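You operate a simulated robot arm through the tools that you are given. There is no shell and no other tool. Be economical: measure what you need, move in short steps, check, and stop when the job is done.

You run a simulated robot arm. Do the job below in one go: nothing can be reset, and whatever is moved stays where it is left.

TASK
Press the pins of blocks 92 and 26 in to 6 mm.
Fine: 92 first; set the depth dial, lock the table at HOLD for each press and leave it locked.

The check looks at the end state, three seconds after you hand in, the way a careful person would. Anything else that was tipped, shoved, dropped, spilled or broken makes it a failure.

THE ROBOT
A 7-joint arm with a two-finger parallel gripper, fixed in place. Base frame: the origin is at the foot of the arm, x ahead of it, y to its left, z up; the work surface is at about z = 5. Units: mm, rad, N and s.
With the tool pointing down near the work surface it reaches from about 240 to 620 mm from the base axis. Its first joint turns from -1.152 to 1.152 rad. Payload 2.6 kg.
Tool frame: the origin (TCP) lies between the finger pads and is the grasp point; the fingertips stand 30 mm ahead of it; z points along the fingers, y is the line along which they close. Largest opening 94 mm; finger width 28, thickness 10; the body of the gripper, 50 by 96 mm, starts 55 mm behind the TCP.
Orientation is told as [roll, pitch, yaw] about the base's x, y, z axes, in that order, counted from this pose: with the fingers straight down and closing along the base's y, the tool's x points along the base's -x, its y along +y and its z along -z.

THE INTERFACE
- The arm moves only by the tool move_arm. Its argument "deltas" is a list of rows, each a list of 3 entries, a list of its own where there are three numbers: the shift along the tool's x, y, z in mm, then the turn, a rotation vector about the tool's x, y, z in degrees, then the gripper command, from -1 (fully open) to 1 (shut), values between in proportion. In form: [[[dx, dy, dz], [wx, wy, wz], fingers], ...]. A call has 1 to 20 rows; each row shifts and turns the commanded pose from where the row before left it, along the tool's axes as they then stand. Rows are played at 5 a second. More than 50 mm and 0.15 rad between two rows, or a gripper value outside its range, and nothing of the call is played. A pose out of reach is approached as far as the arm can. The call stops where the force on the tool passes 40 N (or 10 N more than at its start, if that is more) or the arm is blocked; 0.2 s more then pass. The fingers move at their own pace (about 72 mm/s each) and stop on an object; they squeeze with about 27 N. The grip force told is the motor's: it shows also when the fingers shut on nothing. Time passes only in rows, and 0.2 s behind the last, so rows that do not move let the fingers close. It gives the time, the measured TCP pose, the force on the tool (base axes), the opening and the grip force at its end, in the units of the frame above (readings bear some noise), with the torque about the TCP (base axes, N m) and any sound that the robot's microphone picked up.
- Cameras (640 x 400 px; columns grow to the right, rows downward): "scene" is fixed at [46.3, 439.5, 565]; the picture's right is [-0.66, -0.75, 0.00], its down [-0.43, 0.38, -0.81] and it looks along [0.61, -0.54, -0.58] (base axes); focal length 323 px, centre (320, 200). "wrist" rides on the gripper at [76, 14, -102] in the tool frame; the picture's right is [-0.18, 0.98, 0.00], its down [-0.75, -0.14, -0.64] and it looks along [-0.63, -0.12, 0.77] (tool axes); focal length 243 px, centre (320, 200). There is no depth. A picture from a camera that has moved, and an enlarged one, comes with that camera's place and axes in the base frame and with its lens.
- snapshot(camera): a new picture of that camera. The clock stands still meanwhile.
- enlarge(camera, box): a new picture of the part [left, top, right, bottom] of that camera's present view, enlarged. The clock stands still meanwhile.
- job_done(): hands the job in; it is judged then, once.

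Go step by step. Nothing tells you positions but the pictures and the camera data: compare them with the known pose of the tool, close in by small moves and look again before you grip or let go. The budget is 120 turns and 64 pictures, counting those below and the enlarged ones. Unless the task says otherwise, let go and move clear before handing in, and close with one line.

The tools are called after "Request:" as a command line: name --argument value ..., lists and objects as JSON in quotes. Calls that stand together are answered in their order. move_arm: Moves the arm, as the interface text tells. Its arguments: {"type":"object","properties":{"deltas":{"type":"array","items":{"type":"array"}}},"required":["deltas"]} The other tools are called the same way: snapshot (camera) takes a picture; enlarge (camera, box) takes an enlarged picture of a part of a camera's view; job_done () hands the job in.

At the start:

```text
time: 0.0
ee_pos: [355.8, -133.1, 344.0]
ee_rot: [0.001, 0.001, -0.001]
wrist_force: [-0.4, 0.2, 0.3]
torque: [0.0, 0.02, 0.03]
grip_width: 94.2
finger_force: 0.2
```

scene: 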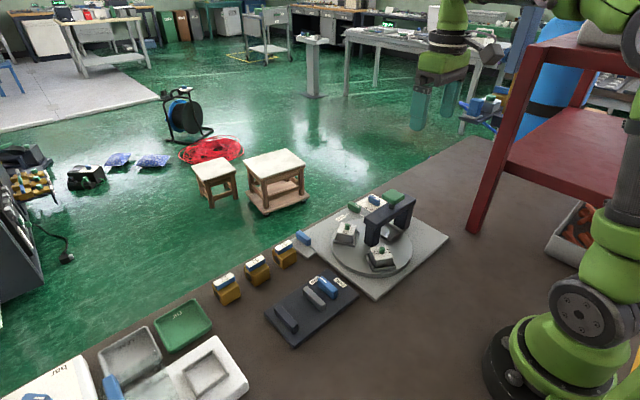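
wrist: 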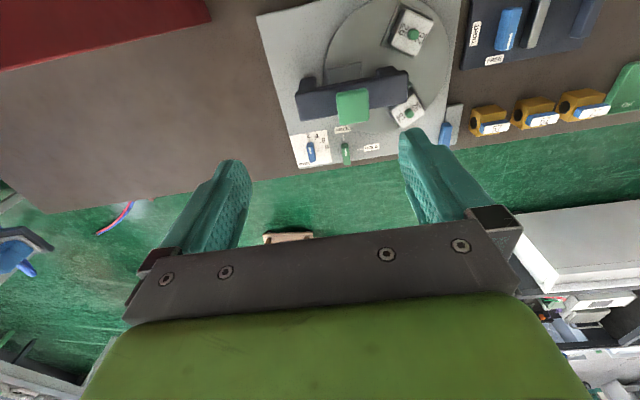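

I see a turntable with blocks under a bridge-like press, a depth dial plate, and a dark board with slides. I'll look closer at these.

Request:
enlarge --camera "scene" --box '[290, 180, 460, 300]'

Request:
enlarge --camera "wrist" --box '[250, 0, 470, 170]'

Request:
enlarge --camera "wrist" --box '[430, 0, 640, 150]'

Request:
enlarge --camera "scene" --box '[200, 230, 370, 350]'

```text
3.33 times, centred on (375, 240) of scene
camera zoom: at [46.3, 439.5, 565.0], right [-0.66, -0.75, 0.0], down [-0.43, 0.38, -0.81], along [0.61, -0.54, -0.58], focal length 1076 px, centre (137, 67)
```

zoom: 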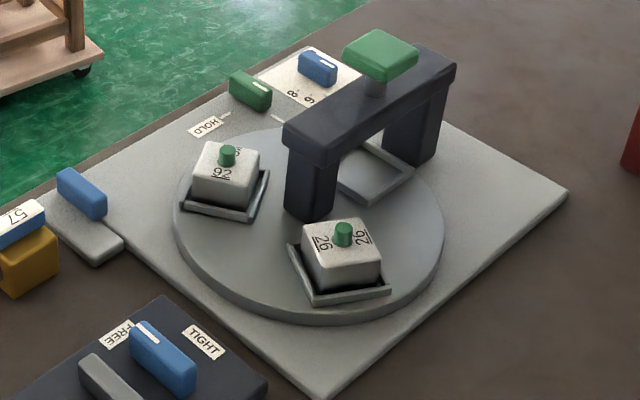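

```text
2.35 times, centred on (360, 85) of wrist
camera zoom: at [279.5, -117.3, 445.3], right [0.18, 0.98, 0.0], down [0.75, -0.14, 0.64], along [0.63, -0.12, -0.77], focal length 571 px, centre (226, 471)
```

zoom: 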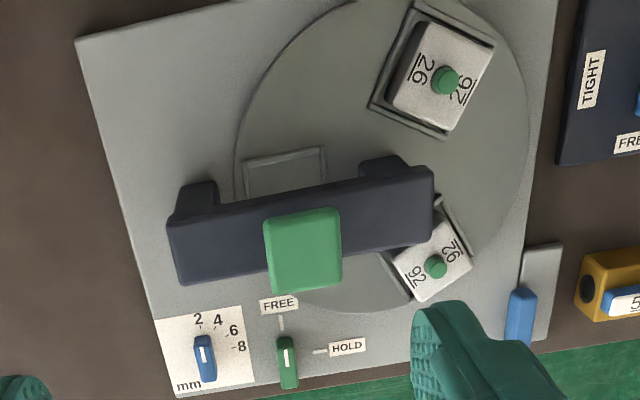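

```text
2.67 times, centred on (535, 75) of wrist
camera zoom: at [279.5, -117.3, 445.3], right [0.18, 0.98, 0.0], down [0.75, -0.14, 0.64], along [0.63, -0.12, -0.77], focal length 647 px, centre (-253, 533)
```

zoom: 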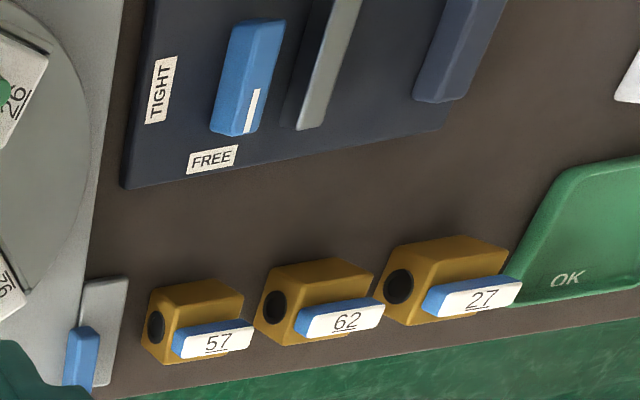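

```text
3.33 times, centred on (285, 290) of scene
camera zoom: at [46.3, 439.5, 565.0], right [-0.66, -0.75, 0.0], down [-0.43, 0.38, -0.81], along [0.61, -0.54, -0.58], focal length 1076 px, centre (437, -100)
```

zoom: 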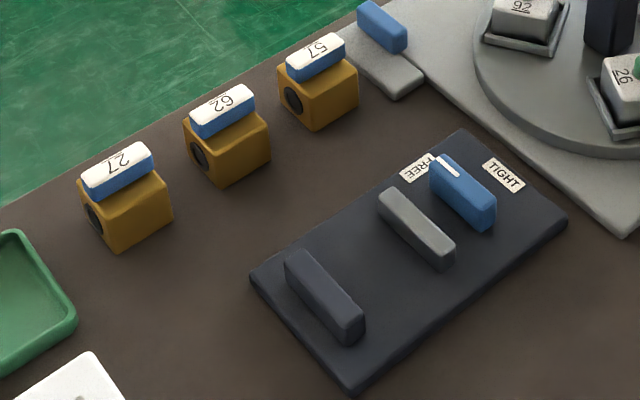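

The press button is near (390,-98,135), the table centre near (388,-32), the dial near (501,-175) and the lock lever near (516,-111). I'll move back for a closer view.

Request:
move_arm --deltas '[[[25, 22, 23], [0, 0, 0], 1], [[25, 22, 23], [0, 0, 0], 1], [[25, 22, 23], [0, 0, 0], 1], [[20, 22, 23], [0, 0, 0], 1], [[0, 0, 0], [0, 0, 0], 1]]'

Request:
snapshot --camera "wrist"

```text
time: 1.2
ee_pos: [261.9, -44.4, 252.2]
ee_rot: [0.0, -0.002, 0.001]
wrist_force: [-0.3, 0.1, -0.2]
torque: [0.0, 0.0, 0.03]
grip_width: 0.0
finger_force: 27.4
```

```text
57 pictures are left
camera wrist: at [184.2, -29.6, 352.1], right [0.18, 0.98, 0.0], down [0.75, -0.14, 0.64], along [0.63, -0.12, -0.77], focal length 243 px, centre (320, 200)
```

wrist: 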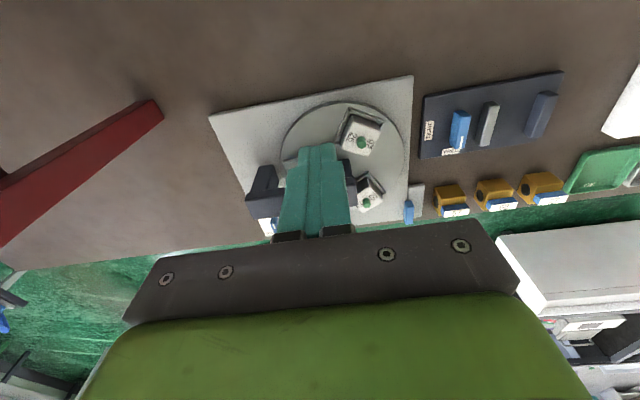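

The gripper hides the device from here, so I'll go above the dial side instead.

Request:
move_arm --deltas '[[[-40, -20, 0], [0, 0, 0], 1], [[-40, -20, 0], [0, 0, 0], 1], [[-40, -20, 0], [0, 0, 0], 1], [[-40, -20, 10], [0, 0, 0], 1], [[-28, -10, 20], [0, 0, 0], 1], [[0, 0, 20], [0, 0, 0], -1], [[0, 0, 0], [0, 0, 0], -1]]'

Request:
enlarge --camera "wrist" --box '[200, 0, 440, 150]'

Request:
snapshot --camera "wrist"

```text
time: 2.8
ee_pos: [450.1, -134.4, 200.6]
ee_rot: [0.001, -0.001, 0.001]
wrist_force: [0.1, 0.1, 0.5]
torque: [0.01, -0.03, 0.0]
grip_width: 82.2
finger_force: 0.0
```

```text
2.67 times, centred on (320, 75) of wrist
camera zoom: at [373.3, -118.1, 301.4], right [0.18, 0.98, 0.0], down [0.75, -0.14, 0.64], along [0.63, -0.12, -0.77], focal length 647 px, centre (320, 533)
```

zoom: 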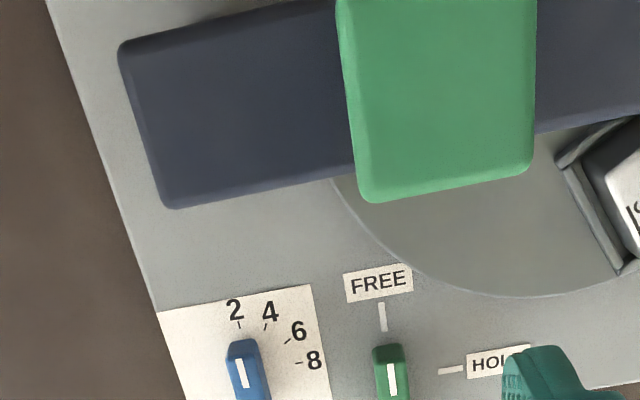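

```text
55 pictures are left
camera wrist: at [373.3, -118.1, 301.4], right [0.18, 0.98, 0.0], down [0.75, -0.14, 0.64], along [0.63, -0.12, -0.77], focal length 243 px, centre (320, 200)
```

wrist: 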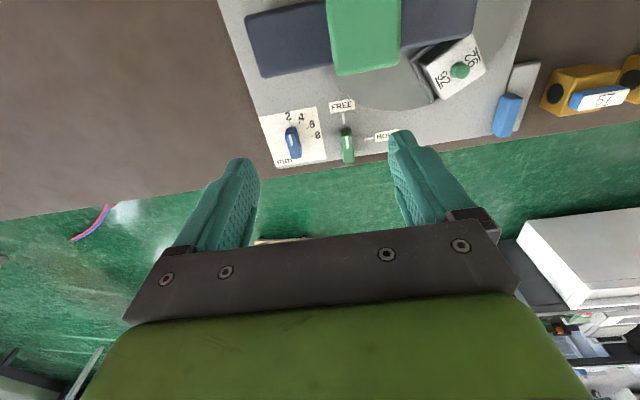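

The dial sits at about (502,-176) pointing at 2, with marks every 30° clockwise, so 6 is 60° clockwise. I'll go down over it with a part-open gripper.

Request:
move_arm --deltas '[[[-26, -21, 0], [0, 0, 0], 0.15], [[-26, -21, 0], [0, 0, 0], 0.15], [[0, 0, 45], [0, 0, 0], 0.15], [[0, 0, 45], [0, 0, 0], 0.15], [[0, 0, 30], [0, 0, 0], 0.15], [[0, 0, 0], [0, 0, 0], 0.15]]'

Request:
enlarge --camera "scene" --box '[310, 150, 430, 230]'

Request:
snapshot --camera "wrist"

```text
time: 4.2
ee_pos: [501.0, -175.2, 81.1]
ee_rot: [0.001, -0.002, 0.002]
wrist_force: [0.4, 0.7, 0.0]
torque: [0.0, -0.01, -0.01]
grip_width: 39.9
finger_force: 0.0
```

```text
5.00 times, centred on (370, 190) of scene
camera zoom: at [46.3, 439.5, 565.0], right [-0.66, -0.75, 0.0], down [-0.43, 0.38, -0.81], along [0.61, -0.54, -0.58], focal length 1614 px, centre (70, 250)
```

zoom: 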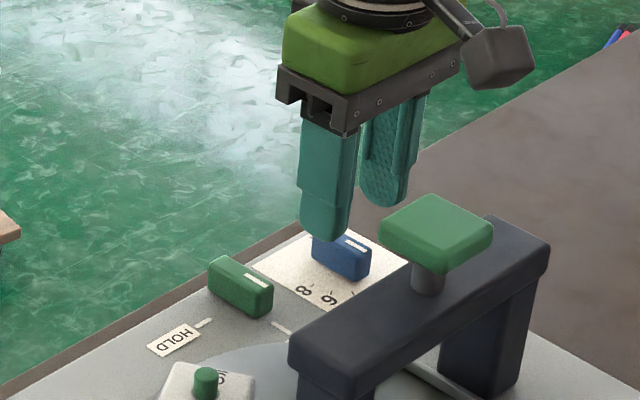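

```text
53 pictures are left
camera wrist: at [424.1, -160.0, 182.1], right [0.18, 0.98, 0.0], down [0.75, -0.14, 0.64], along [0.63, -0.12, -0.77], focal length 243 px, centre (320, 200)
```

wrist: 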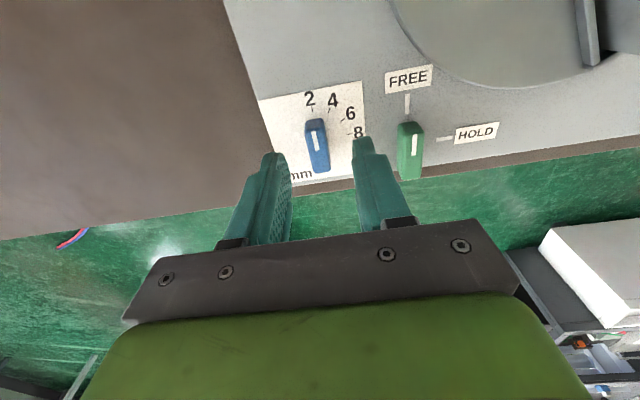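

The dial is centred between the fingers. I'll go down 25 mm and check the height before gripping.

Request:
move_arm --deltas '[[[0, -1, 15], [0, 0, 0], 0.15], [[0, 0, 10], [0, 0, 0], 0.15], [[0, 0, 0], [0, 0, 0], 0.15]]'

Request:
enlarge --camera "scene" --box '[340, 160, 430, 220]'

Request:
enlarge --camera "wrist" --box '[240, 60, 400, 160]'

```text
time: 5.0
ee_pos: [501.4, -176.6, 58.0]
ee_rot: [0.001, 0.001, 0.0]
wrist_force: [0.0, 0.3, -0.1]
torque: [0.0, 0.0, -0.02]
grip_width: 39.8
finger_force: 0.0
```

```text
6.67 times, centred on (385, 190) of scene
camera zoom: at [46.3, 439.5, 565.0], right [-0.66, -0.75, 0.0], down [-0.43, 0.38, -0.81], along [0.61, -0.54, -0.58], focal length 2152 px, centre (-113, 267)
```

zoom: 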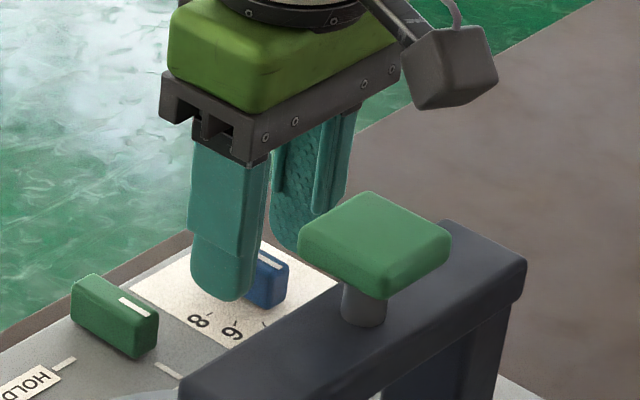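

```text
4.00 times, centred on (320, 110) of wrist
camera zoom: at [424.3, -161.9, 157.7], right [0.18, 0.98, 0.0], down [0.75, -0.14, 0.64], along [0.63, -0.12, -0.77], focal length 970 px, centre (320, 560)
```

zoom: 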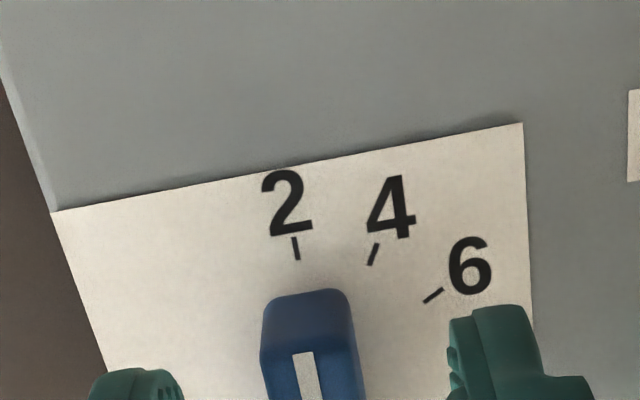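

The tips are level with the knob's top half. I'll go a little lower and then close.

Request:
move_arm --deltas '[[[0, 0, 3], [0, 0, 0], 0.15], [[0, 0, 4], [0, 0, 0], 0.15], [[0, 0, 0], [0, 0, 0], 1], [[0, 0, 0], [0, 0, 0], 1], [[0, 0, 0], [0, 0, 0], 1]]'

```text
time: 6.2
ee_pos: [502.1, -178.5, 49.0]
ee_rot: [-0.001, 0.002, 0.0]
wrist_force: [0.7, -2.8, -3.8]
torque: [-0.04, -0.51, -0.04]
grip_width: 13.9
finger_force: 44.5
```

The knob is gripped, 14 mm wide. I'll turn it clockwise 30° first.

Request:
move_arm --deltas '[[[0, 0, 0], [0, 0, 6], 1], [[0, 0, 0], [0, 0, 6], 1], [[0, 0, 0], [0, 0, 6], 1], [[0, 0, 0], [0, 0, 6], 1], [[0, 0, 0], [0, 0, 6], 1]]'

Request:
snapshot --camera "wrist"

```text
time: 7.4
ee_pos: [501.8, -174.3, 49.0]
ee_rot: [0.003, 0.004, -0.524]
wrist_force: [3.3, 9.7, -3.4]
torque: [0.8, 1.28, 0.09]
grip_width: 14.0
finger_force: 44.8
```

```text
50 pictures are left
camera wrist: at [442.0, -123.6, 151.2], right [0.65, 0.76, 0.0], down [0.58, -0.5, 0.64], along [0.49, -0.41, -0.77], focal length 243 px, centre (320, 200)
```

wrist: 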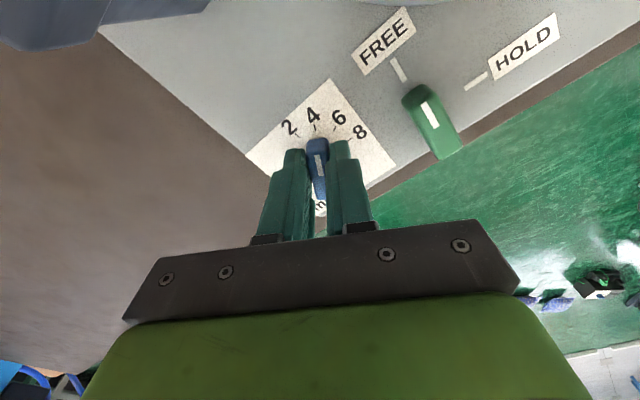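

It now points at 4. I'll do the other 30°.

Request:
move_arm --deltas '[[[0, 0, 0], [0, 0, 6], 1], [[0, 0, 0], [0, 0, 6], 1], [[0, 0, 0], [0, 0, 6], 1], [[0, 0, 0], [0, 0, 6], 1], [[0, 0, 0], [0, 0, 6], 1]]'

Request:
enlarge --camera "wrist" --box '[240, 60, 400, 160]'

```text
time: 8.6
ee_pos: [504.7, -172.6, 49.4]
ee_rot: [0.009, 0.006, -1.042]
wrist_force: [19.0, 20.0, -17.8]
torque: [0.0, -0.26, 0.17]
grip_width: 13.9
finger_force: 45.1
```

```text
4.00 times, centred on (320, 110) of wrist
camera zoom: at [476.5, -99.1, 151.4], right [0.94, 0.34, 0.01], down [0.26, -0.73, 0.64], along [0.22, -0.6, -0.77], focal length 970 px, centre (320, 560)
```

zoom: 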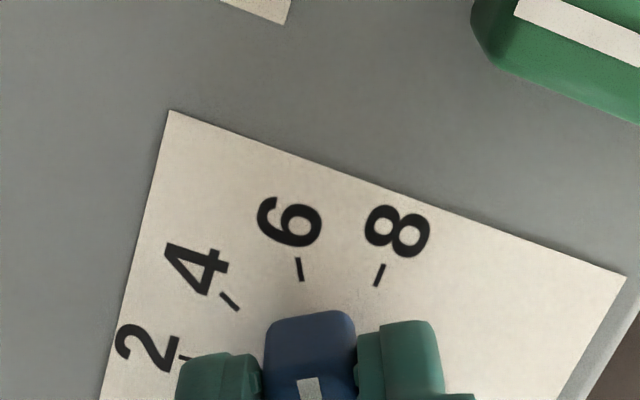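

The dial is at 6. I'll ease the side load, open, and rise.

Request:
move_arm --deltas '[[[2, 4.5, -1], [0, 0, 0], 1], [[0, 0, 0], [0, 0, 0], 0.15], [[0, 0, 0], [0, 0, 0], 0.15], [[0, 0, -20], [0, 0, 0], 0.15], [[0, 0, -30], [0, 0, 0], 0.15], [[0, 0, 0], [0, 0, 0], 0.15]]'

Request:
enlarge --camera "wrist" --box '[200, 40, 440, 190]'

```text
time: 10.0
ee_pos: [504.5, -174.1, 100.5]
ee_rot: [0.002, 0.0, -1.046]
wrist_force: [-0.5, 0.0, 0.3]
torque: [-0.02, -0.05, 0.01]
grip_width: 40.1
finger_force: 0.0
```

```text
2.67 times, centred on (320, 115) of wrist
camera zoom: at [477.0, -100.1, 202.3], right [0.94, 0.33, 0.0], down [0.26, -0.72, 0.64], along [0.21, -0.61, -0.77], focal length 647 px, centre (320, 427)
```

zoom: 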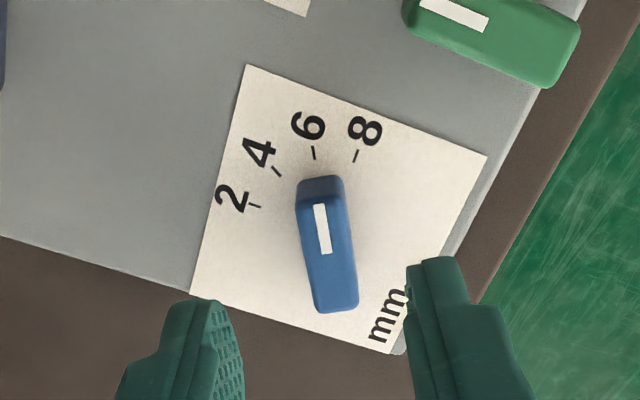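

The dial reads 6. Next I'll rise, square the wrist and look closely at the turntable.

Request:
move_arm --deltas '[[[0, 0, -40], [0, 0, 0], 0.15], [[0, 0, -40], [0, 0, -6], 0.15], [[0, 0, -40], [0, 0, -6], 0.15], [[0, 0, 0], [0, 0, -8], 0.15], [[0, 0, 0], [0, 0, -8], 0.15], [[0, 0, 0], [0, 0, -8], 0.15], [[0, 0, 0], [0, 0, -8], 0.15], [[0, 0, 0], [0, 0, -8], 0.15], [[0, 0, 0], [0, 0, -8], 0.15], [[20, 40, 0], [0, 0, 0], 0.15], [[20, 40, 0], [0, 0, 0], 0.15], [[20, 40, 0], [0, 0, 0], 0.15], [[10, 30, 0], [0, 0, 0], 0.15], [[0, 0, 0], [0, 0, 0], 0.15]]'

Request:
snapshot --camera "wrist"

Request:
enlarge --camera "wrist" --box '[200, 0, 440, 150]'

```text
time: 13.0
ee_pos: [435.6, -25.5, 223.6]
ee_rot: [0.0, 0.001, -0.001]
wrist_force: [-0.5, -0.1, 0.3]
torque: [0.0, -0.01, 0.02]
grip_width: 39.9
finger_force: 0.0
```

```text
47 pictures are left
camera wrist: at [358.0, -9.3, 324.9], right [0.18, 0.98, 0.0], down [0.75, -0.14, 0.64], along [0.63, -0.12, -0.77], focal length 243 px, centre (320, 200)
```

wrist: 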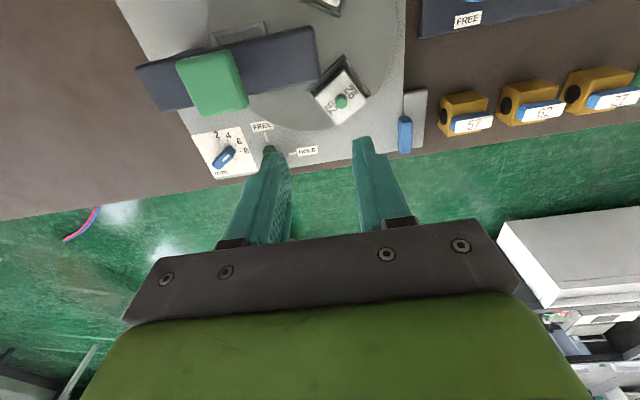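

```text
2.67 times, centred on (320, 75) of wrist
camera zoom: at [358.0, -9.3, 324.9], right [0.18, 0.98, 0.0], down [0.75, -0.14, 0.64], along [0.63, -0.12, -0.77], focal length 647 px, centre (320, 533)
```

zoom: 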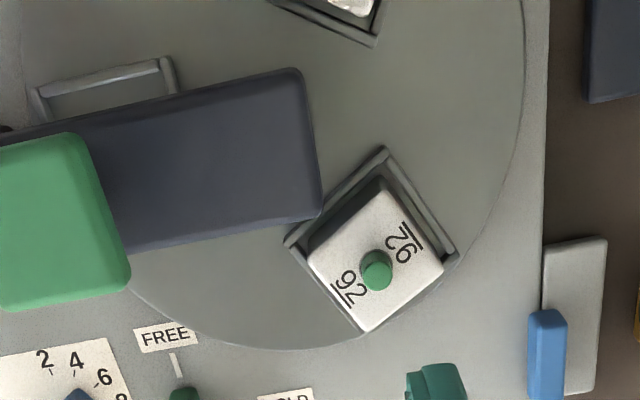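

I'll back off so the whole table is in view.

Request:
move_arm --deltas '[[[35, -10, 0], [0, 0, 0], 0.15], [[35, -10, 0], [0, 0, 0], 0.15], [[0, 0, 0], [0, 0, 0], 0.15]]'

Request:
enlarge --camera "wrist" --box '[200, 0, 440, 150]'

```text
time: 13.8
ee_pos: [366.1, -44.9, 223.4]
ee_rot: [0.0, 0.001, -0.001]
wrist_force: [0.4, -0.1, 0.5]
torque: [-0.03, -0.02, 0.0]
grip_width: 40.2
finger_force: 0.1
```

```text
2.67 times, centred on (320, 75) of wrist
camera zoom: at [288.3, -29.4, 324.9], right [0.18, 0.98, 0.0], down [0.75, -0.14, 0.64], along [0.63, -0.12, -0.77], focal length 647 px, centre (320, 533)
```

zoom: 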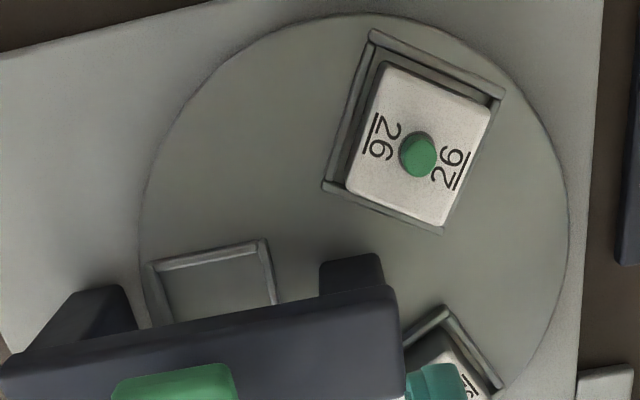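

The nests sit at radius ~59 about (391,-33), at 150° (26), 30° (92) and -90° (empty, under the press). I plan to cage the nest that isn't heading for the press and swing it 120°; first I'll check that the wrist reaches yaw -150°.

Request:
move_arm --deltas '[[[0, 0, 0], [0, 0, 8], -0.5], [[0, 0, 0], [0, 0, 8], -0.5], [[0, 0, 0], [0, 0, 8], -0.5], [[0, 0, 0], [0, 0, 8], -0.5], [[0, 0, 0], [0, 0, 8], -0.5], [[0, 0, 0], [0, 0, 8], -0.5], [[0, 0, 0], [0, 0, 8], -0.5], [[0, 0, 0], [0, 0, 8], -0.5], [[0, 0, 0], [0, 0, 8], -0.5], [[0, 0, 0], [0, 0, 8], -0.5], [[0, 0, 0], [0, 0, 8], -0.5], [[0, 0, 0], [0, 0, 8], -0.5], [[0, 0, 0], [0, 0, 8], -0.5], [[0, 0, 0], [0, 0, 8], -0.5], [[0, 0, 0], [0, 0, 8], -0.5], [[0, 0, 0], [0, 0, 8], -0.5], [[0, 0, 0], [0, 0, 8], -0.5], [[0, 0, 0], [0, 0, 8], -0.5], [[0, 0, 0], [0, 0, 6], -0.5]]'

Request:
snapshot --camera "wrist"

```text
time: 17.8
ee_pos: [365.0, -43.9, 220.4]
ee_rot: [0.0, 0.002, -2.62]
wrist_force: [0.2, 0.2, 0.8]
torque: [-0.01, -0.03, 0.02]
grip_width: 70.3
finger_force: 0.0
```

```text
44 pictures are left
camera wrist: at [436.6, -17.2, 322.4], right [0.33, -0.94, 0.0], down [-0.72, -0.25, 0.64], along [-0.61, -0.21, -0.77], focal length 243 px, centre (320, 200)
```

wrist: 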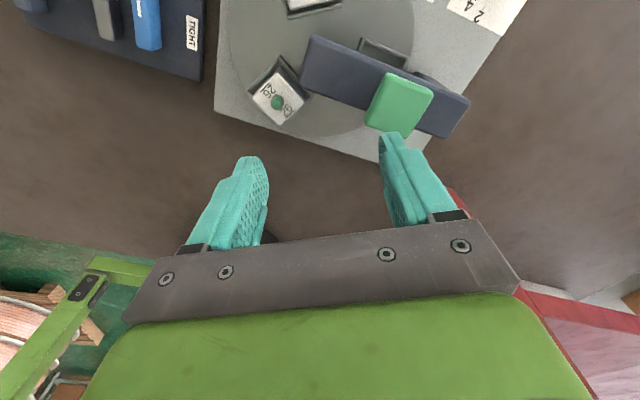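

Yaw -150° is reachable. I'll turn back to -30° and go above block 26's nest.

Request:
move_arm --deltas '[[[0, 0, 0], [0, 0, -8], -0.5], [[0, 0, 0], [0, 0, -8], -0.5], [[0, 0, 0], [0, 0, -8], -0.5], [[0, 0, 0], [0, 0, -8], -0.5], [[0, 0, 0], [0, 0, -8], -0.5], [[0, 0, 0], [0, 0, -8], -0.5], [[0, 0, 0], [0, 0, -8], -0.5], [[0, 0, 0], [0, 0, -8], -0.5], [[0, 0, 0], [0, 0, -8], -0.5], [[0, 0, 0], [0, 0, -8], -0.5], [[0, 0, 0], [0, 0, -8], -0.5], [[0, 0, 0], [0, 0, -8], -0.5], [[0, 0, 0], [0, 0, -8], -0.5], [[0, 0, 0], [0, 0, -8], -0.5], [[0, 0, 0], [0, 0, -8], -0.5], [[21.3, 11, 0], [0, 0, 0], -0.5], [[21.3, 11, 0], [0, 0, 0], -0.5], [[0, 0, 45], [0, 0, 0], -0.5], [[0, 0, 45], [0, 0, 0], -0.5], [[0, 0, 25], [0, 0, 0], -0.6]]'

Request:
snapshot --camera "wrist"

Request:
enlarge --camera "scene" --box '[310, 180, 430, 280]'

```text
time: 22.0
ee_pos: [338.0, -5.8, 105.7]
ee_rot: [0.0, 0.0, -0.524]
wrist_force: [0.8, -0.5, 0.3]
torque: [0.02, 0.04, 0.0]
grip_width: 75.3
finger_force: 0.0
```

```text
43 pictures are left
camera wrist: at [277.8, 46.2, 207.8], right [0.65, 0.76, 0.0], down [0.58, -0.5, 0.64], along [0.49, -0.42, -0.77], focal length 243 px, centre (320, 200)
```

wrist: 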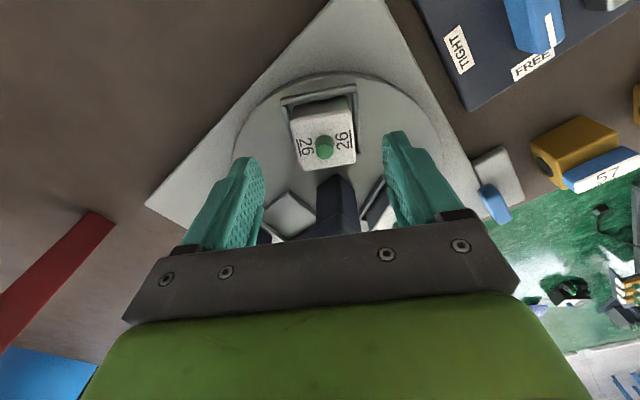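

```text
4.00 times, centred on (370, 230) of scene
camera zoom: at [46.3, 439.5, 565.0], right [-0.66, -0.75, 0.0], down [-0.43, 0.38, -0.81], along [0.61, -0.54, -0.58], focal length 1291 px, centre (120, 80)
```

zoom: 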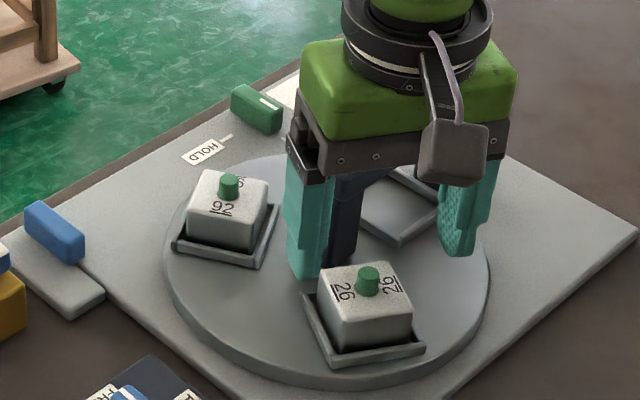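

Block 26's pin is at about (339,-3,60). I'll centre on it and lower the open fingers around the nest.

Request:
move_arm --deltas '[[[0.4, 2.5, 20], [0, 0, 0], -0.6], [[0, 0, 20], [0, 0, 0], -0.6], [[0, 0, 8], [0, 0, 0], -0.6], [[0, 0, 0], [0, 0, 0], -0.6]]'

Request:
enlarge --camera "scene" --box '[330, 200, 420, 275]'

Request:
enlarge --camera "wrist" --box '[200, 40, 440, 190]'

```text
time: 23.0
ee_pos: [340.7, -1.0, 57.7]
ee_rot: [-0.001, -0.001, -0.52]
wrist_force: [0.8, 0.5, 0.3]
torque: [0.01, 0.0, -0.01]
grip_width: 75.4
finger_force: 0.0
```

```text
5.33 times, centred on (375, 238) of scene
camera zoom: at [46.3, 439.5, 565.0], right [-0.66, -0.75, 0.0], down [-0.43, 0.38, -0.81], along [0.61, -0.54, -0.58], focal length 1722 px, centre (27, 0)
```

zoom: 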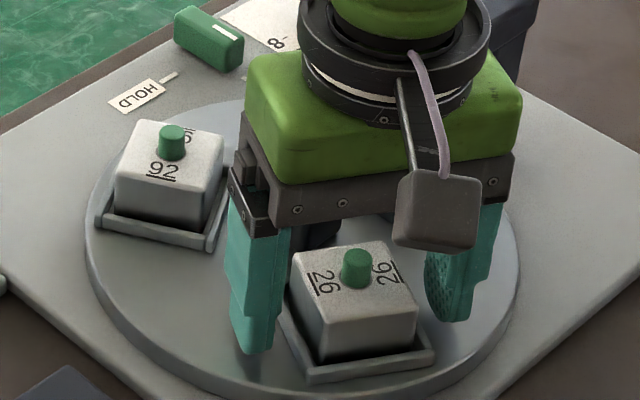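

```text
2.67 times, centred on (320, 115) of wrist
camera zoom: at [279.7, 50.4, 159.8], right [0.65, 0.76, 0.0], down [0.58, -0.5, 0.64], along [0.49, -0.42, -0.77], focal length 647 px, centre (320, 427)
```

zoom: 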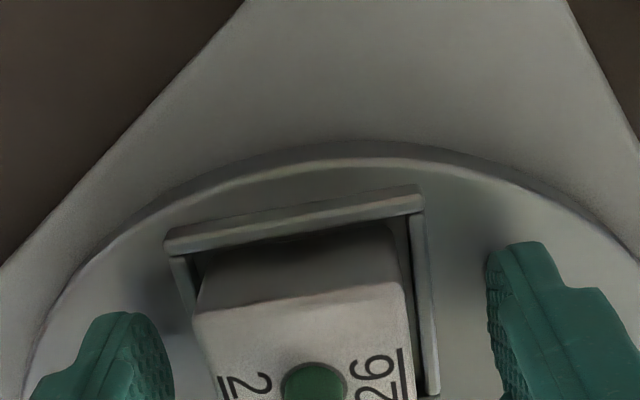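

The fingers straddle the nest. I'll lower slightly and close onto the nest walls.

Request:
move_arm --deltas '[[[0, 0, 2], [0, 0, 0], -0.6], [[0, 0, 2], [0, 0, 0], -0.6], [[0, 0, 0], [0, 0, 0], -0.6]]'

Request:
enlarge --camera "scene" --box '[330, 200, 420, 275]'

```text
time: 23.8
ee_pos: [338.2, -2.2, 53.6]
ee_rot: [0.001, 0.001, -0.525]
wrist_force: [0.2, 0.0, 1.1]
torque: [0.0, 0.03, 0.05]
grip_width: 74.9
finger_force: 0.1
```

```text
5.33 times, centred on (375, 238) of scene
camera zoom: at [46.3, 439.5, 565.0], right [-0.66, -0.75, 0.0], down [-0.43, 0.38, -0.81], along [0.61, -0.54, -0.58], focal length 1722 px, centre (27, 0)
```

zoom: 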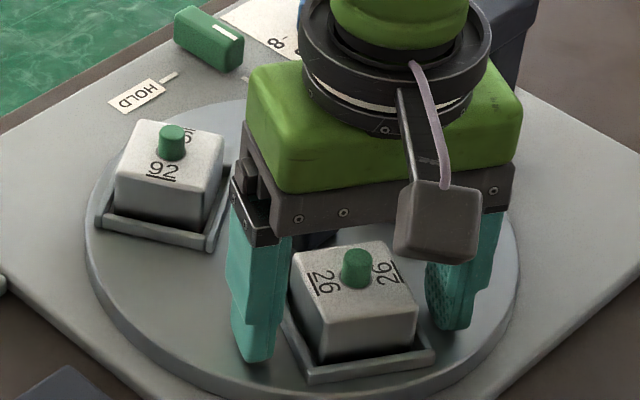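

Request:
move_arm --deltas '[[[0, 0, 0], [0, 0, 0], -0.25], [[0, 0, 0], [0, 0, 0], -0.1], [[0, 0, 0], [0, 0, 0], -0.1], [[0, 0, 0], [0, 0, 0], -0.1]]'

Request:
enlarge --camera "scene" --box '[330, 200, 420, 275]'

```text
time: 24.8
ee_pos: [338.8, -2.4, 54.1]
ee_rot: [0.0, 0.0, -0.526]
wrist_force: [-3.3, -7.8, -0.1]
torque: [0.16, 0.01, -0.49]
grip_width: 55.5
finger_force: 44.9
```

```text
5.33 times, centred on (375, 238) of scene
camera zoom: at [46.3, 439.5, 565.0], right [-0.66, -0.75, 0.0], down [-0.43, 0.38, -0.81], along [0.61, -0.54, -0.58], focal length 1722 px, centre (27, 0)
```

zoom: 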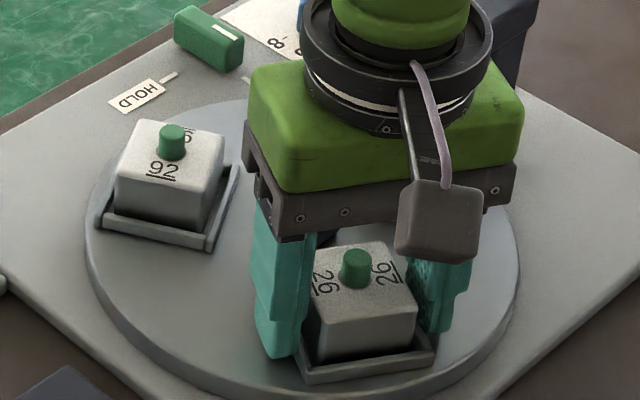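

I have the nest walls at 55.5 mm. I'll swing the table clockwise on its arc, first 18°.

Request:
move_arm --deltas '[[[-0.3, 6.2, 0], [0, 0, 6], -0.1], [[-0.3, 6.2, 0], [0, 0, 6], -0.1], [[-0.3, 6.2, 0], [0, 0, 6], -0.1]]'

Request:
enlarge --camera "scene" --box '[310, 180, 430, 280]'

```text
time: 25.6
ee_pos: [351.8, 13.3, 53.8]
ee_rot: [0.0, 0.001, -0.838]
wrist_force: [-0.4, -4.0, -5.1]
torque: [-0.03, 0.97, -0.23]
grip_width: 55.8
finger_force: 45.5
```

```text
4.00 times, centred on (370, 230) of scene
camera zoom: at [46.3, 439.5, 565.0], right [-0.66, -0.75, 0.0], down [-0.43, 0.38, -0.81], along [0.61, -0.54, -0.58], focal length 1291 px, centre (120, 80)
```

zoom: 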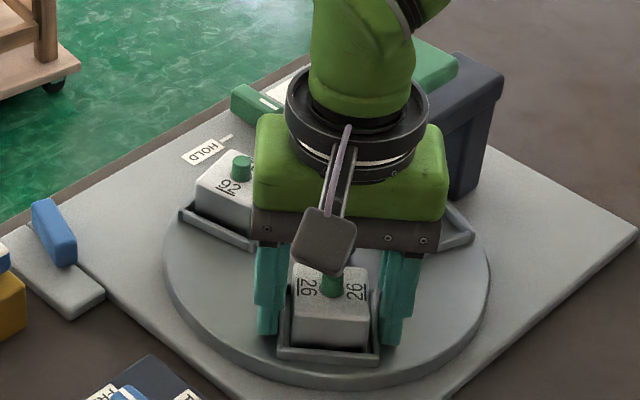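

The table turns cleanly. I'll continue in two parts.

Request:
move_arm --deltas '[[[-0.3, 6.2, 0], [0, 0, 6], -0.1], [[-0.3, 6.2, 0], [0, 0, 6], -0.1], [[-0.3, 6.2, 0], [0, 0, 6], -0.1], [[-0.3, 6.2, 0], [0, 0, 6], -0.1], [[-0.3, 6.2, 0], [0, 0, 6], -0.1], [[-0.3, 6.2, 0], [0, 0, 6], -0.1], [[-0.3, 6.2, 0], [0, 0, 6], -0.1], [[-0.3, 6.2, 0], [0, 0, 6], -0.1], [[-0.3, 6.2, 0], [0, 0, 6], -0.1]]'

```text
time: 27.6
ee_pos: [406.5, 28.5, 54.4]
ee_rot: [0.008, 0.001, -1.772]
wrist_force: [29.3, 17.1, -14.1]
torque: [-0.26, -0.55, 1.62]
grip_width: 56.0
finger_force: 45.2
```

A side load is building because the true centre is nearer (393,-32) with radius ~62. I'll correct the path and go on for the last 48°.

Request:
move_arm --deltas '[[[2.8, 2.8, 0], [0, 0, 0], -0.1], [[-0.34, 6.45, 0], [0, 0, 6], -0.1], [[-0.34, 6.45, 0], [0, 0, 6], -0.1], [[-0.34, 6.45, 0], [0, 0, 6], -0.1], [[-0.34, 6.45, 0], [0, 0, 6], -0.1]]'

```text
time: 28.8
ee_pos: [432.1, 16.9, 54.2]
ee_rot: [0.007, 0.002, -2.197]
wrist_force: [18.0, -5.6, 7.9]
torque: [-0.26, 0.11, 1.18]
grip_width: 55.5
finger_force: 45.0
```

Request:
move_arm --deltas '[[[0.6, 2, 0], [0, 0, 0], -0.1], [[-0.34, 6.45, 0], [0, 0, 6], -0.1], [[-0.34, 6.45, 0], [0, 0, 6], -0.1], [[-0.34, 6.45, 0], [0, 0, 6], -0.1], [[-0.34, 6.45, 0], [0, 0, 6], -0.1], [[0, 0, 0], [0, 0, 0], -0.1]]'

Request:
enlarge --camera "scene" --box '[310, 180, 430, 280]'

Request:
snapshot --camera "wrist"

```text
time: 30.2
ee_pos: [450.7, -2.7, 54.7]
ee_rot: [0.005, 0.001, -2.621]
wrist_force: [7.6, -14.1, 20.5]
torque: [-0.41, 0.06, 1.01]
grip_width: 55.3
finger_force: 45.2
```

```text
4.00 times, centred on (370, 230) of scene
camera zoom: at [46.2, 439.5, 565.0], right [-0.66, -0.75, 0.0], down [-0.43, 0.38, -0.81], along [0.61, -0.54, -0.58], focal length 1291 px, centre (120, 80)
```

zoom: 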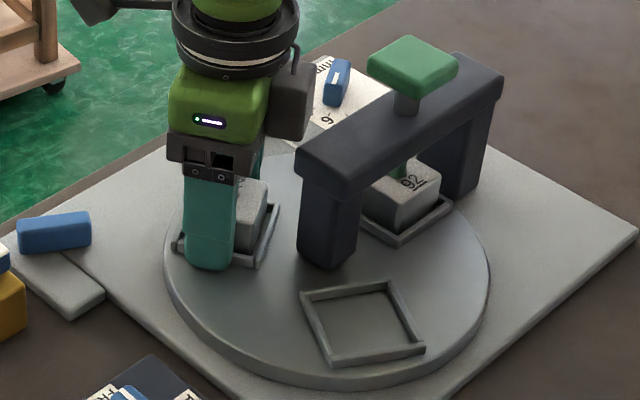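

```text
35 pictures are left
camera wrist: at [522.0, 24.7, 156.0], right [0.33, -0.94, 0.0], down [-0.73, -0.25, 0.64], along [-0.6, -0.21, -0.77], focal length 243 px, centre (320, 200)
```

wrist: 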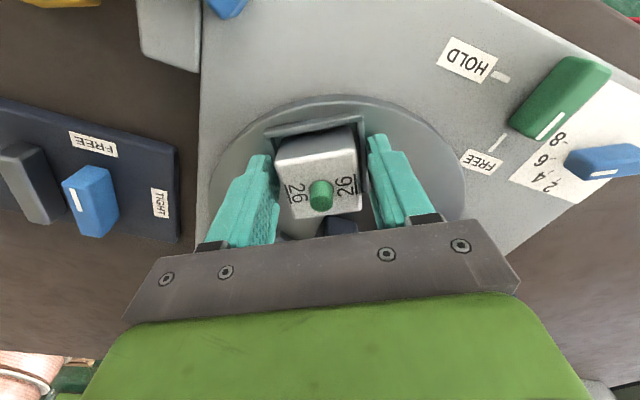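

Table has come round: 92 is under the press, 26 is at the front, and the empty nest overlays where 26's nest was to within a pixel. The blue handle turned along with the table, so it looks like its crank. I'll ease the load and let go.

Request:
move_arm --deltas '[[[0, 1.8, -1.5], [0, 0, 0], -0.1], [[0, 0, 0], [0, 0, 0], -0.1]]'

```text
time: 30.8
ee_pos: [451.0, -3.1, 55.0]
ee_rot: [0.002, 0.0, -2.616]
wrist_force: [10.4, -13.3, 0.1]
torque: [0.39, -1.05, 1.03]
grip_width: 55.9
finger_force: 45.0
```

Request:
move_arm --deltas '[[[0, 1.2, 0], [0, 0, 0], -0.1], [[0, 0, 0], [0, 0, 0], -0.6], [[0, 0, 0], [0, 0, 0], -0.6], [[0, 0, -20], [0, 0, 0], -0.6], [[0, 0, -40], [0, 0, 0], -0.6], [[0, 0, -40], [0, 0, 0], -0.6], [[0, 0, -40], [0, 0, 0], -0.6]]'

Request:
enlarge --camera "scene" --box '[310, 180, 430, 280]'

```text
time: 32.4
ee_pos: [451.8, -2.0, 194.2]
ee_rot: [-0.002, 0.0, -2.617]
wrist_force: [0.1, -0.9, -0.2]
torque: [0.02, -0.01, 0.02]
grip_width: 75.3
finger_force: 0.0
```

```text
4.00 times, centred on (370, 230) of scene
camera zoom: at [46.3, 439.5, 565.0], right [-0.66, -0.75, 0.0], down [-0.43, 0.38, -0.81], along [0.61, -0.54, -0.58], focal length 1291 px, centre (120, 80)
```

zoom: 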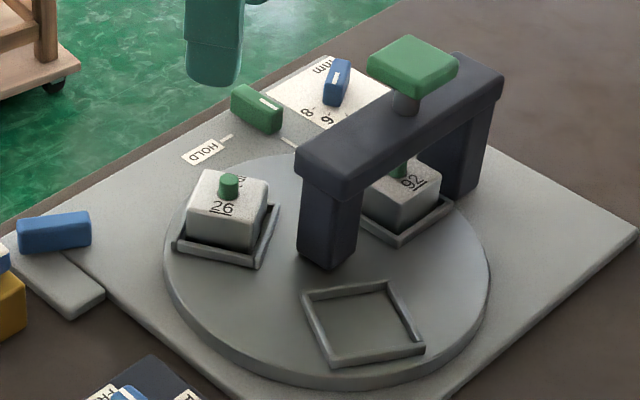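

The table stayed put. Next is the lock lever at about (516,-113): I'll square the wrist and go there.

Request:
move_arm --deltas '[[[0, 0, 0], [0, 0, -8], -0.2], [[0, 0, 0], [0, 0, -8], 0], [[0, 0, 0], [0, 0, -8], 0.15], [[0, 0, 0], [0, 0, -8], 0.15], [[0, 0, 0], [0, 0, -8], 0.15], [[0, 0, 0], [0, 0, -8], 0.15], [[0, 0, 0], [0, 0, -8], 0.15], [[0, 0, 0], [0, 0, -8], 0.15], [[0, 0, 0], [0, 0, -8], 0.15], [[0, 0, 0], [0, 0, -8], 0.15], [[0, 0, 0], [0, 0, -8], 0.15], [[0, 0, 0], [0, 0, -8], 0.15], [[0, 0, 0], [0, 0, -8], 0.15], [[0, 0, 0], [0, 0, -8], 0.15], [[0, 0, 0], [0, 0, -8], 0.15], [[0, 0, 0], [0, 0, -8], 0.15], [[0, 0, 0], [0, 0, -8], 0.15], [[0, 0, 0], [0, 0, -8], 0.15], [[0, 0, 0], [0, 0, -6], 0.15]]'

Request:
move_arm --deltas '[[[-22, -37, 0], [0, 0, 0], 0.15], [[-22, -37, 0], [0, 0, 0], 0.15], [[-21, -37, 0], [0, 0, 0], 0.15], [[0, 0, 45], [0, 0, 0], 0.15], [[0, 0, 45], [0, 0, 0], 0.15], [[0, 0, 24], [0, 0, 0], 0.15], [[0, 0, 0], [0, 0, 0], 0.15]]'

Request:
snapshot --camera "wrist"

```text
time: 36.4
ee_pos: [451.1, -2.6, 195.3]
ee_rot: [0.001, 0.003, 0.004]
wrist_force: [-0.6, -0.4, 0.6]
torque: [0.03, 0.01, 0.0]
grip_width: 39.9
finger_force: 0.0
```

```text
time: 38.0
ee_pos: [515.9, -115.2, 80.9]
ee_rot: [-0.002, 0.0, 0.0]
wrist_force: [-0.2, -0.1, -0.4]
torque: [-0.03, -0.03, -0.03]
grip_width: 40.1
finger_force: 0.1
```

```text
33 pictures are left
camera wrist: at [438.1, -100.0, 182.5], right [0.18, 0.98, 0.0], down [0.75, -0.14, 0.64], along [0.63, -0.12, -0.77], focal length 243 px, centre (320, 200)
```

wrist: 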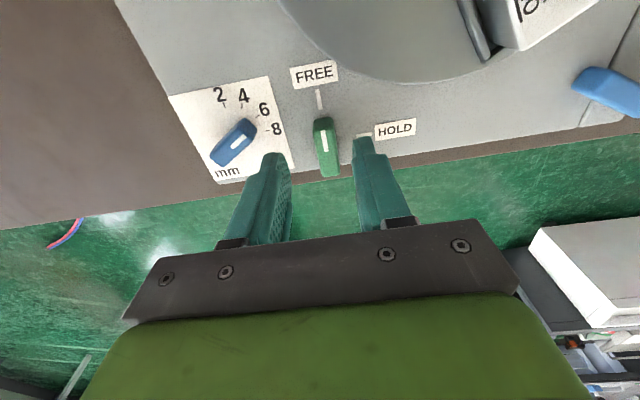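

The lever centre is about (517,-111). I'll nudge over it, lower, and grip.

Request:
move_arm --deltas '[[[-1, 2.3, 15], [0, 0, 0], 0.15], [[0, 0, 15], [0, 0, 0], 0.15], [[0, 0, 0], [0, 0, 0], 0.15], [[0, 0, 0], [0, 0, 0], 1], [[0, 0, 0], [0, 0, 0], 1], [[0, 0, 0], [0, 0, 0], 1]]'

```text
time: 39.4
ee_pos: [516.1, -111.6, 50.5]
ee_rot: [0.003, -0.002, 0.002]
wrist_force: [-0.8, 3.5, -0.9]
torque: [0.09, -0.31, -0.01]
grip_width: 14.7
finger_force: 44.6
```

Gripped. I'll turn it clockwise 48° and check the load.

Request:
move_arm --deltas '[[[0, 0, 0], [0, 0, 6], 1], [[0, 0, 0], [0, 0, 6], 1], [[0, 0, 0], [0, 0, 6], 1], [[0, 0, 0], [0, 0, 6], 1], [[0, 0, 0], [0, 0, 6], 1], [[0, 0, 0], [0, 0, 6], 1], [[0, 0, 0], [0, 0, 6], 1], [[0, 0, 0], [0, 0, 6], 1]]'

```text
time: 41.2
ee_pos: [519.4, -105.2, 51.7]
ee_rot: [0.007, 0.003, -0.834]
wrist_force: [7.1, 23.2, 0.4]
torque: [0.6, 0.35, 0.18]
grip_width: 14.7
finger_force: 45.0
```

The pivot lies ~9 mm behind my grip, so I'll follow its arc for the remaining 42°.

Request:
move_arm --deltas '[[[2.4, 5.5, 0], [0, 0, 0], 1], [[0, 0.9, 0], [0, 0, 6], 1], [[0, 0.9, 0], [0, 0, 6], 1], [[0, 0.9, 0], [0, 0, 6], 1], [[0, 0.9, 0], [0, 0, 6], 1], [[0, 0.9, 0], [0, 0, 6], 1], [[0, 0.9, 0], [0, 0, 6], 1], [[0, 0.9, 0], [0, 0, 6], 1], [[0, 0, 0], [0, 0, 0], 1]]'

Request:
snapshot --camera "wrist"

Request:
enlarge --camera "scene" --box '[310, 150, 430, 250]'

```text
time: 43.2
ee_pos: [527.2, -103.6, 51.2]
ee_rot: [-0.002, 0.002, -1.574]
wrist_force: [-7.1, 10.3, 1.5]
torque: [1.01, 0.17, 0.04]
grip_width: 14.8
finger_force: 45.2
```

```text
32 pictures are left
camera wrist: at [538.1, -26.3, 152.6], right [0.98, -0.19, 0.0], down [-0.14, -0.75, 0.64], along [-0.12, -0.63, -0.77], focal length 243 px, centre (320, 200)
```

wrist: 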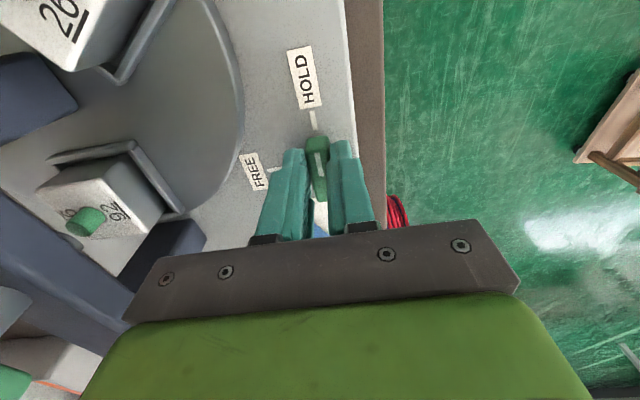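

```text
4.00 times, centred on (370, 200) of scene
camera zoom: at [46.3, 439.5, 565.0], right [-0.66, -0.75, 0.0], down [-0.43, 0.38, -0.81], along [0.61, -0.54, -0.58], focal length 1291 px, centre (120, 200)
```

zoom: 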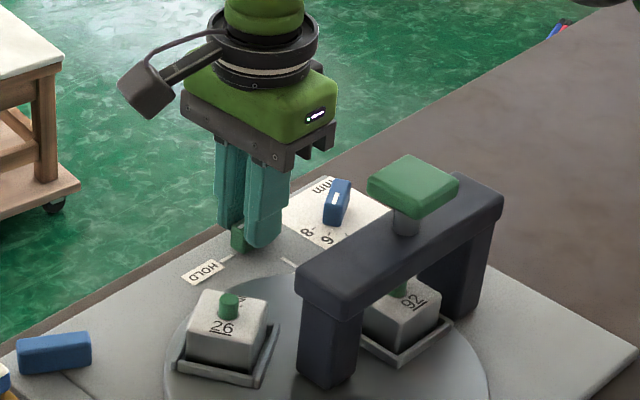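

The lever points at HOLD. I'll release, rise, and move above the press button with fingers closed.

Request:
move_arm --deltas '[[[1, -1, 0], [0, 0, 0], 1], [[0, 0, 0], [0, 0, 0], 0.15], [[0, 0, 0], [0, 0, 0], 0.15], [[0, 0, -30], [0, 0, 0], 0.15], [[0, 0, -50], [0, 0, 0], 0.15], [[0, 0, -50], [0, 0, 0], 0.15], [[0, 0, -20], [0, 0, 0], 0.15]]'

Request:
snapshot --camera "wrist"

```text
time: 44.8
ee_pos: [524.2, -103.1, 202.0]
ee_rot: [-0.001, 0.0, -1.568]
wrist_force: [0.2, 0.6, 0.7]
torque: [-0.02, 0.02, 0.03]
grip_width: 40.3
finger_force: 0.1
```

```text
30 pictures are left
camera wrist: at [537.1, -25.7, 302.9], right [0.98, -0.18, 0.0], down [-0.14, -0.75, 0.64], along [-0.12, -0.63, -0.77], focal length 243 px, centre (320, 200)
```

wrist: 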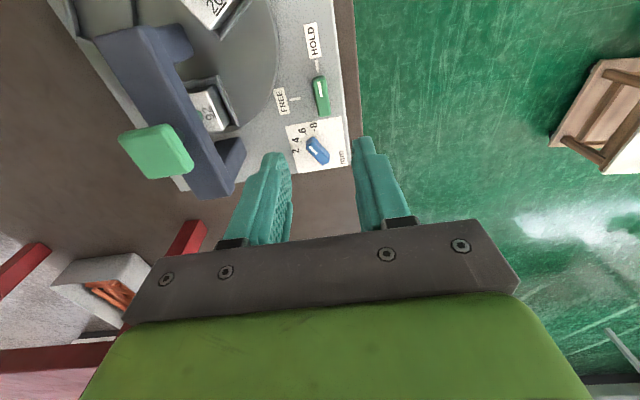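

Request:
move_arm --deltas '[[[2, -43, 0], [0, 0, 0], 1], [[2, -43, 0], [0, 0, 0], 1], [[3, -43, 0], [0, 0, 0], 1], [[0, 0, 20], [0, 0, 0], 1], [[0, 0, 0], [0, 0, 0], 1]]'

Request:
snapshot --camera "wrist"

Request:
enlarge --camera "scene" --box '[340, 130, 460, 230]'

```text
time: 46.0
ee_pos: [394.1, -94.6, 182.1]
ee_rot: [-0.001, 0.0, -1.571]
wrist_force: [0.1, 0.4, -0.1]
torque: [-0.02, 0.05, 0.01]
grip_width: 0.0
finger_force: 27.1
```

```text
29 pictures are left
camera wrist: at [406.9, -18.5, 283.8], right [0.98, -0.18, 0.0], down [-0.14, -0.75, 0.64], along [-0.12, -0.63, -0.77], focal length 243 px, centre (320, 200)
```

wrist: 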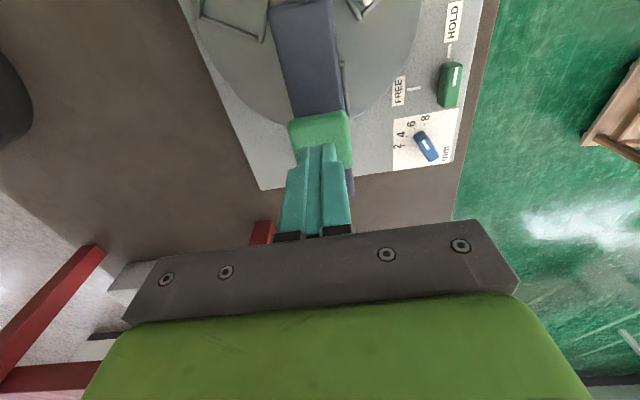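

```text
4.00 times, centred on (400, 180) of scene
camera zoom: at [46.3, 439.5, 565.0], right [-0.66, -0.75, 0.0], down [-0.43, 0.38, -0.81], along [0.61, -0.54, -0.58], focal length 1291 px, centre (0, 280)
```

zoom: 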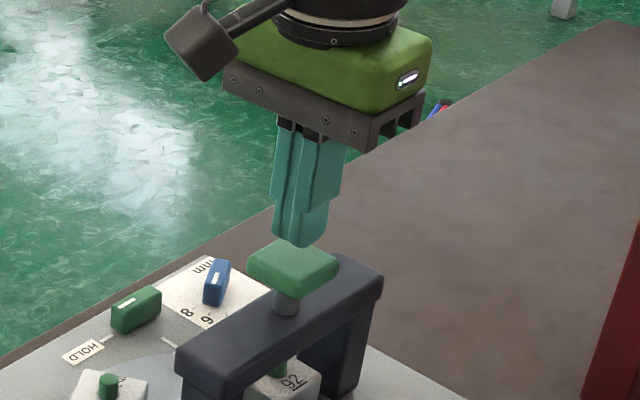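

The fingertips are centred above the button. I'll press down in small steps, with the force guard as the stop.

Request:
move_arm --deltas '[[[0, 0, 6], [0, 0, 0], 1], [[0, 0, 4], [0, 0, 0], 1], [[0, 0, 3], [0, 0, 0], 1], [[0, 0, 2], [0, 0, 0], 1], [[0, 0, 2], [0, 0, 0], 1], [[0, 0, 2], [0, 0, 0], 1], [[0, 0, 2], [0, 0, 0], 1], [[0, 0, 2], [0, 0, 0], 1], [[0, 0, 2], [0, 0, 0], 1], [[0, 0, 2], [0, 0, 0], 1], [[0, 0, 2], [0, 0, 0], 1], [[0, 0, 2], [0, 0, 0], 1]]'

Request:
enlarge --camera "scene" --box '[340, 150, 460, 250]'

```text
time: 48.5
ee_pos: [396.5, -96.5, 155.3]
ee_rot: [0.007, 0.0, -1.573]
wrist_force: [-3.2, 1.6, 6.5]
torque: [0.06, 0.08, -0.01]
grip_width: 0.0
finger_force: 27.2
heard: click
stopped in row 12: the force on the tool passed its limit at 45 N (the readings are from after the stop); the commanded pose is now the measured one
```

```text
4.00 times, centred on (400, 200) of scene
camera zoom: at [46.3, 439.5, 565.0], right [-0.66, -0.75, 0.0], down [-0.43, 0.38, -0.81], along [0.61, -0.54, -0.58], focal length 1291 px, centre (0, 200)
```

zoom: 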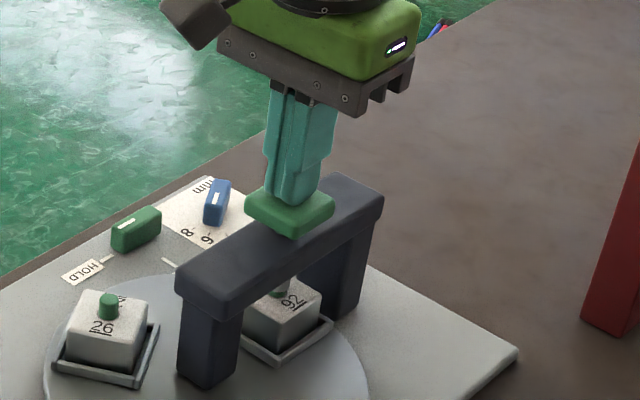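

A click and a hard stop. I'll rise off the button and look at 92's pin.

Request:
move_arm --deltas '[[[0, 0, -10], [0, 0, 0], 1], [[0, 0, -30], [0, 0, 0], 1], [[0, 0, -10], [0, 0, 0], 1], [[0, 0, 0], [0, 0, 0], 1]]'

Request:
enlarge --camera "scene" --box '[340, 180, 430, 255]'

```text
time: 49.5
ee_pos: [396.9, -98.1, 205.6]
ee_rot: [0.004, -0.001, -1.574]
wrist_force: [0.5, -0.3, 0.4]
torque: [0.01, -0.02, 0.01]
grip_width: 0.0
finger_force: 26.8
```

```text
5.33 times, centred on (385, 218) of scene
camera zoom: at [46.3, 439.5, 565.0], right [-0.66, -0.75, 0.0], down [-0.43, 0.38, -0.81], along [0.61, -0.54, -0.58], focal length 1722 px, centre (-27, 107)
```

zoom: 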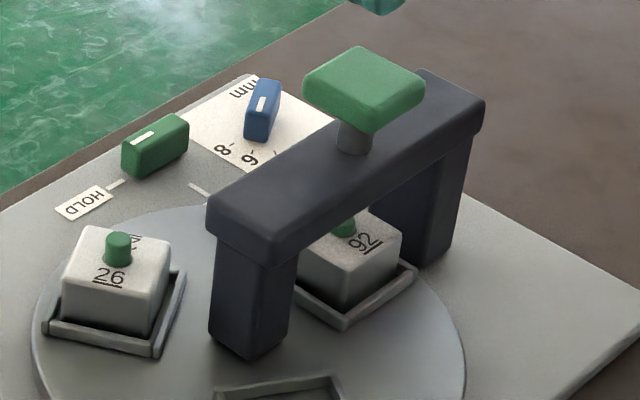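

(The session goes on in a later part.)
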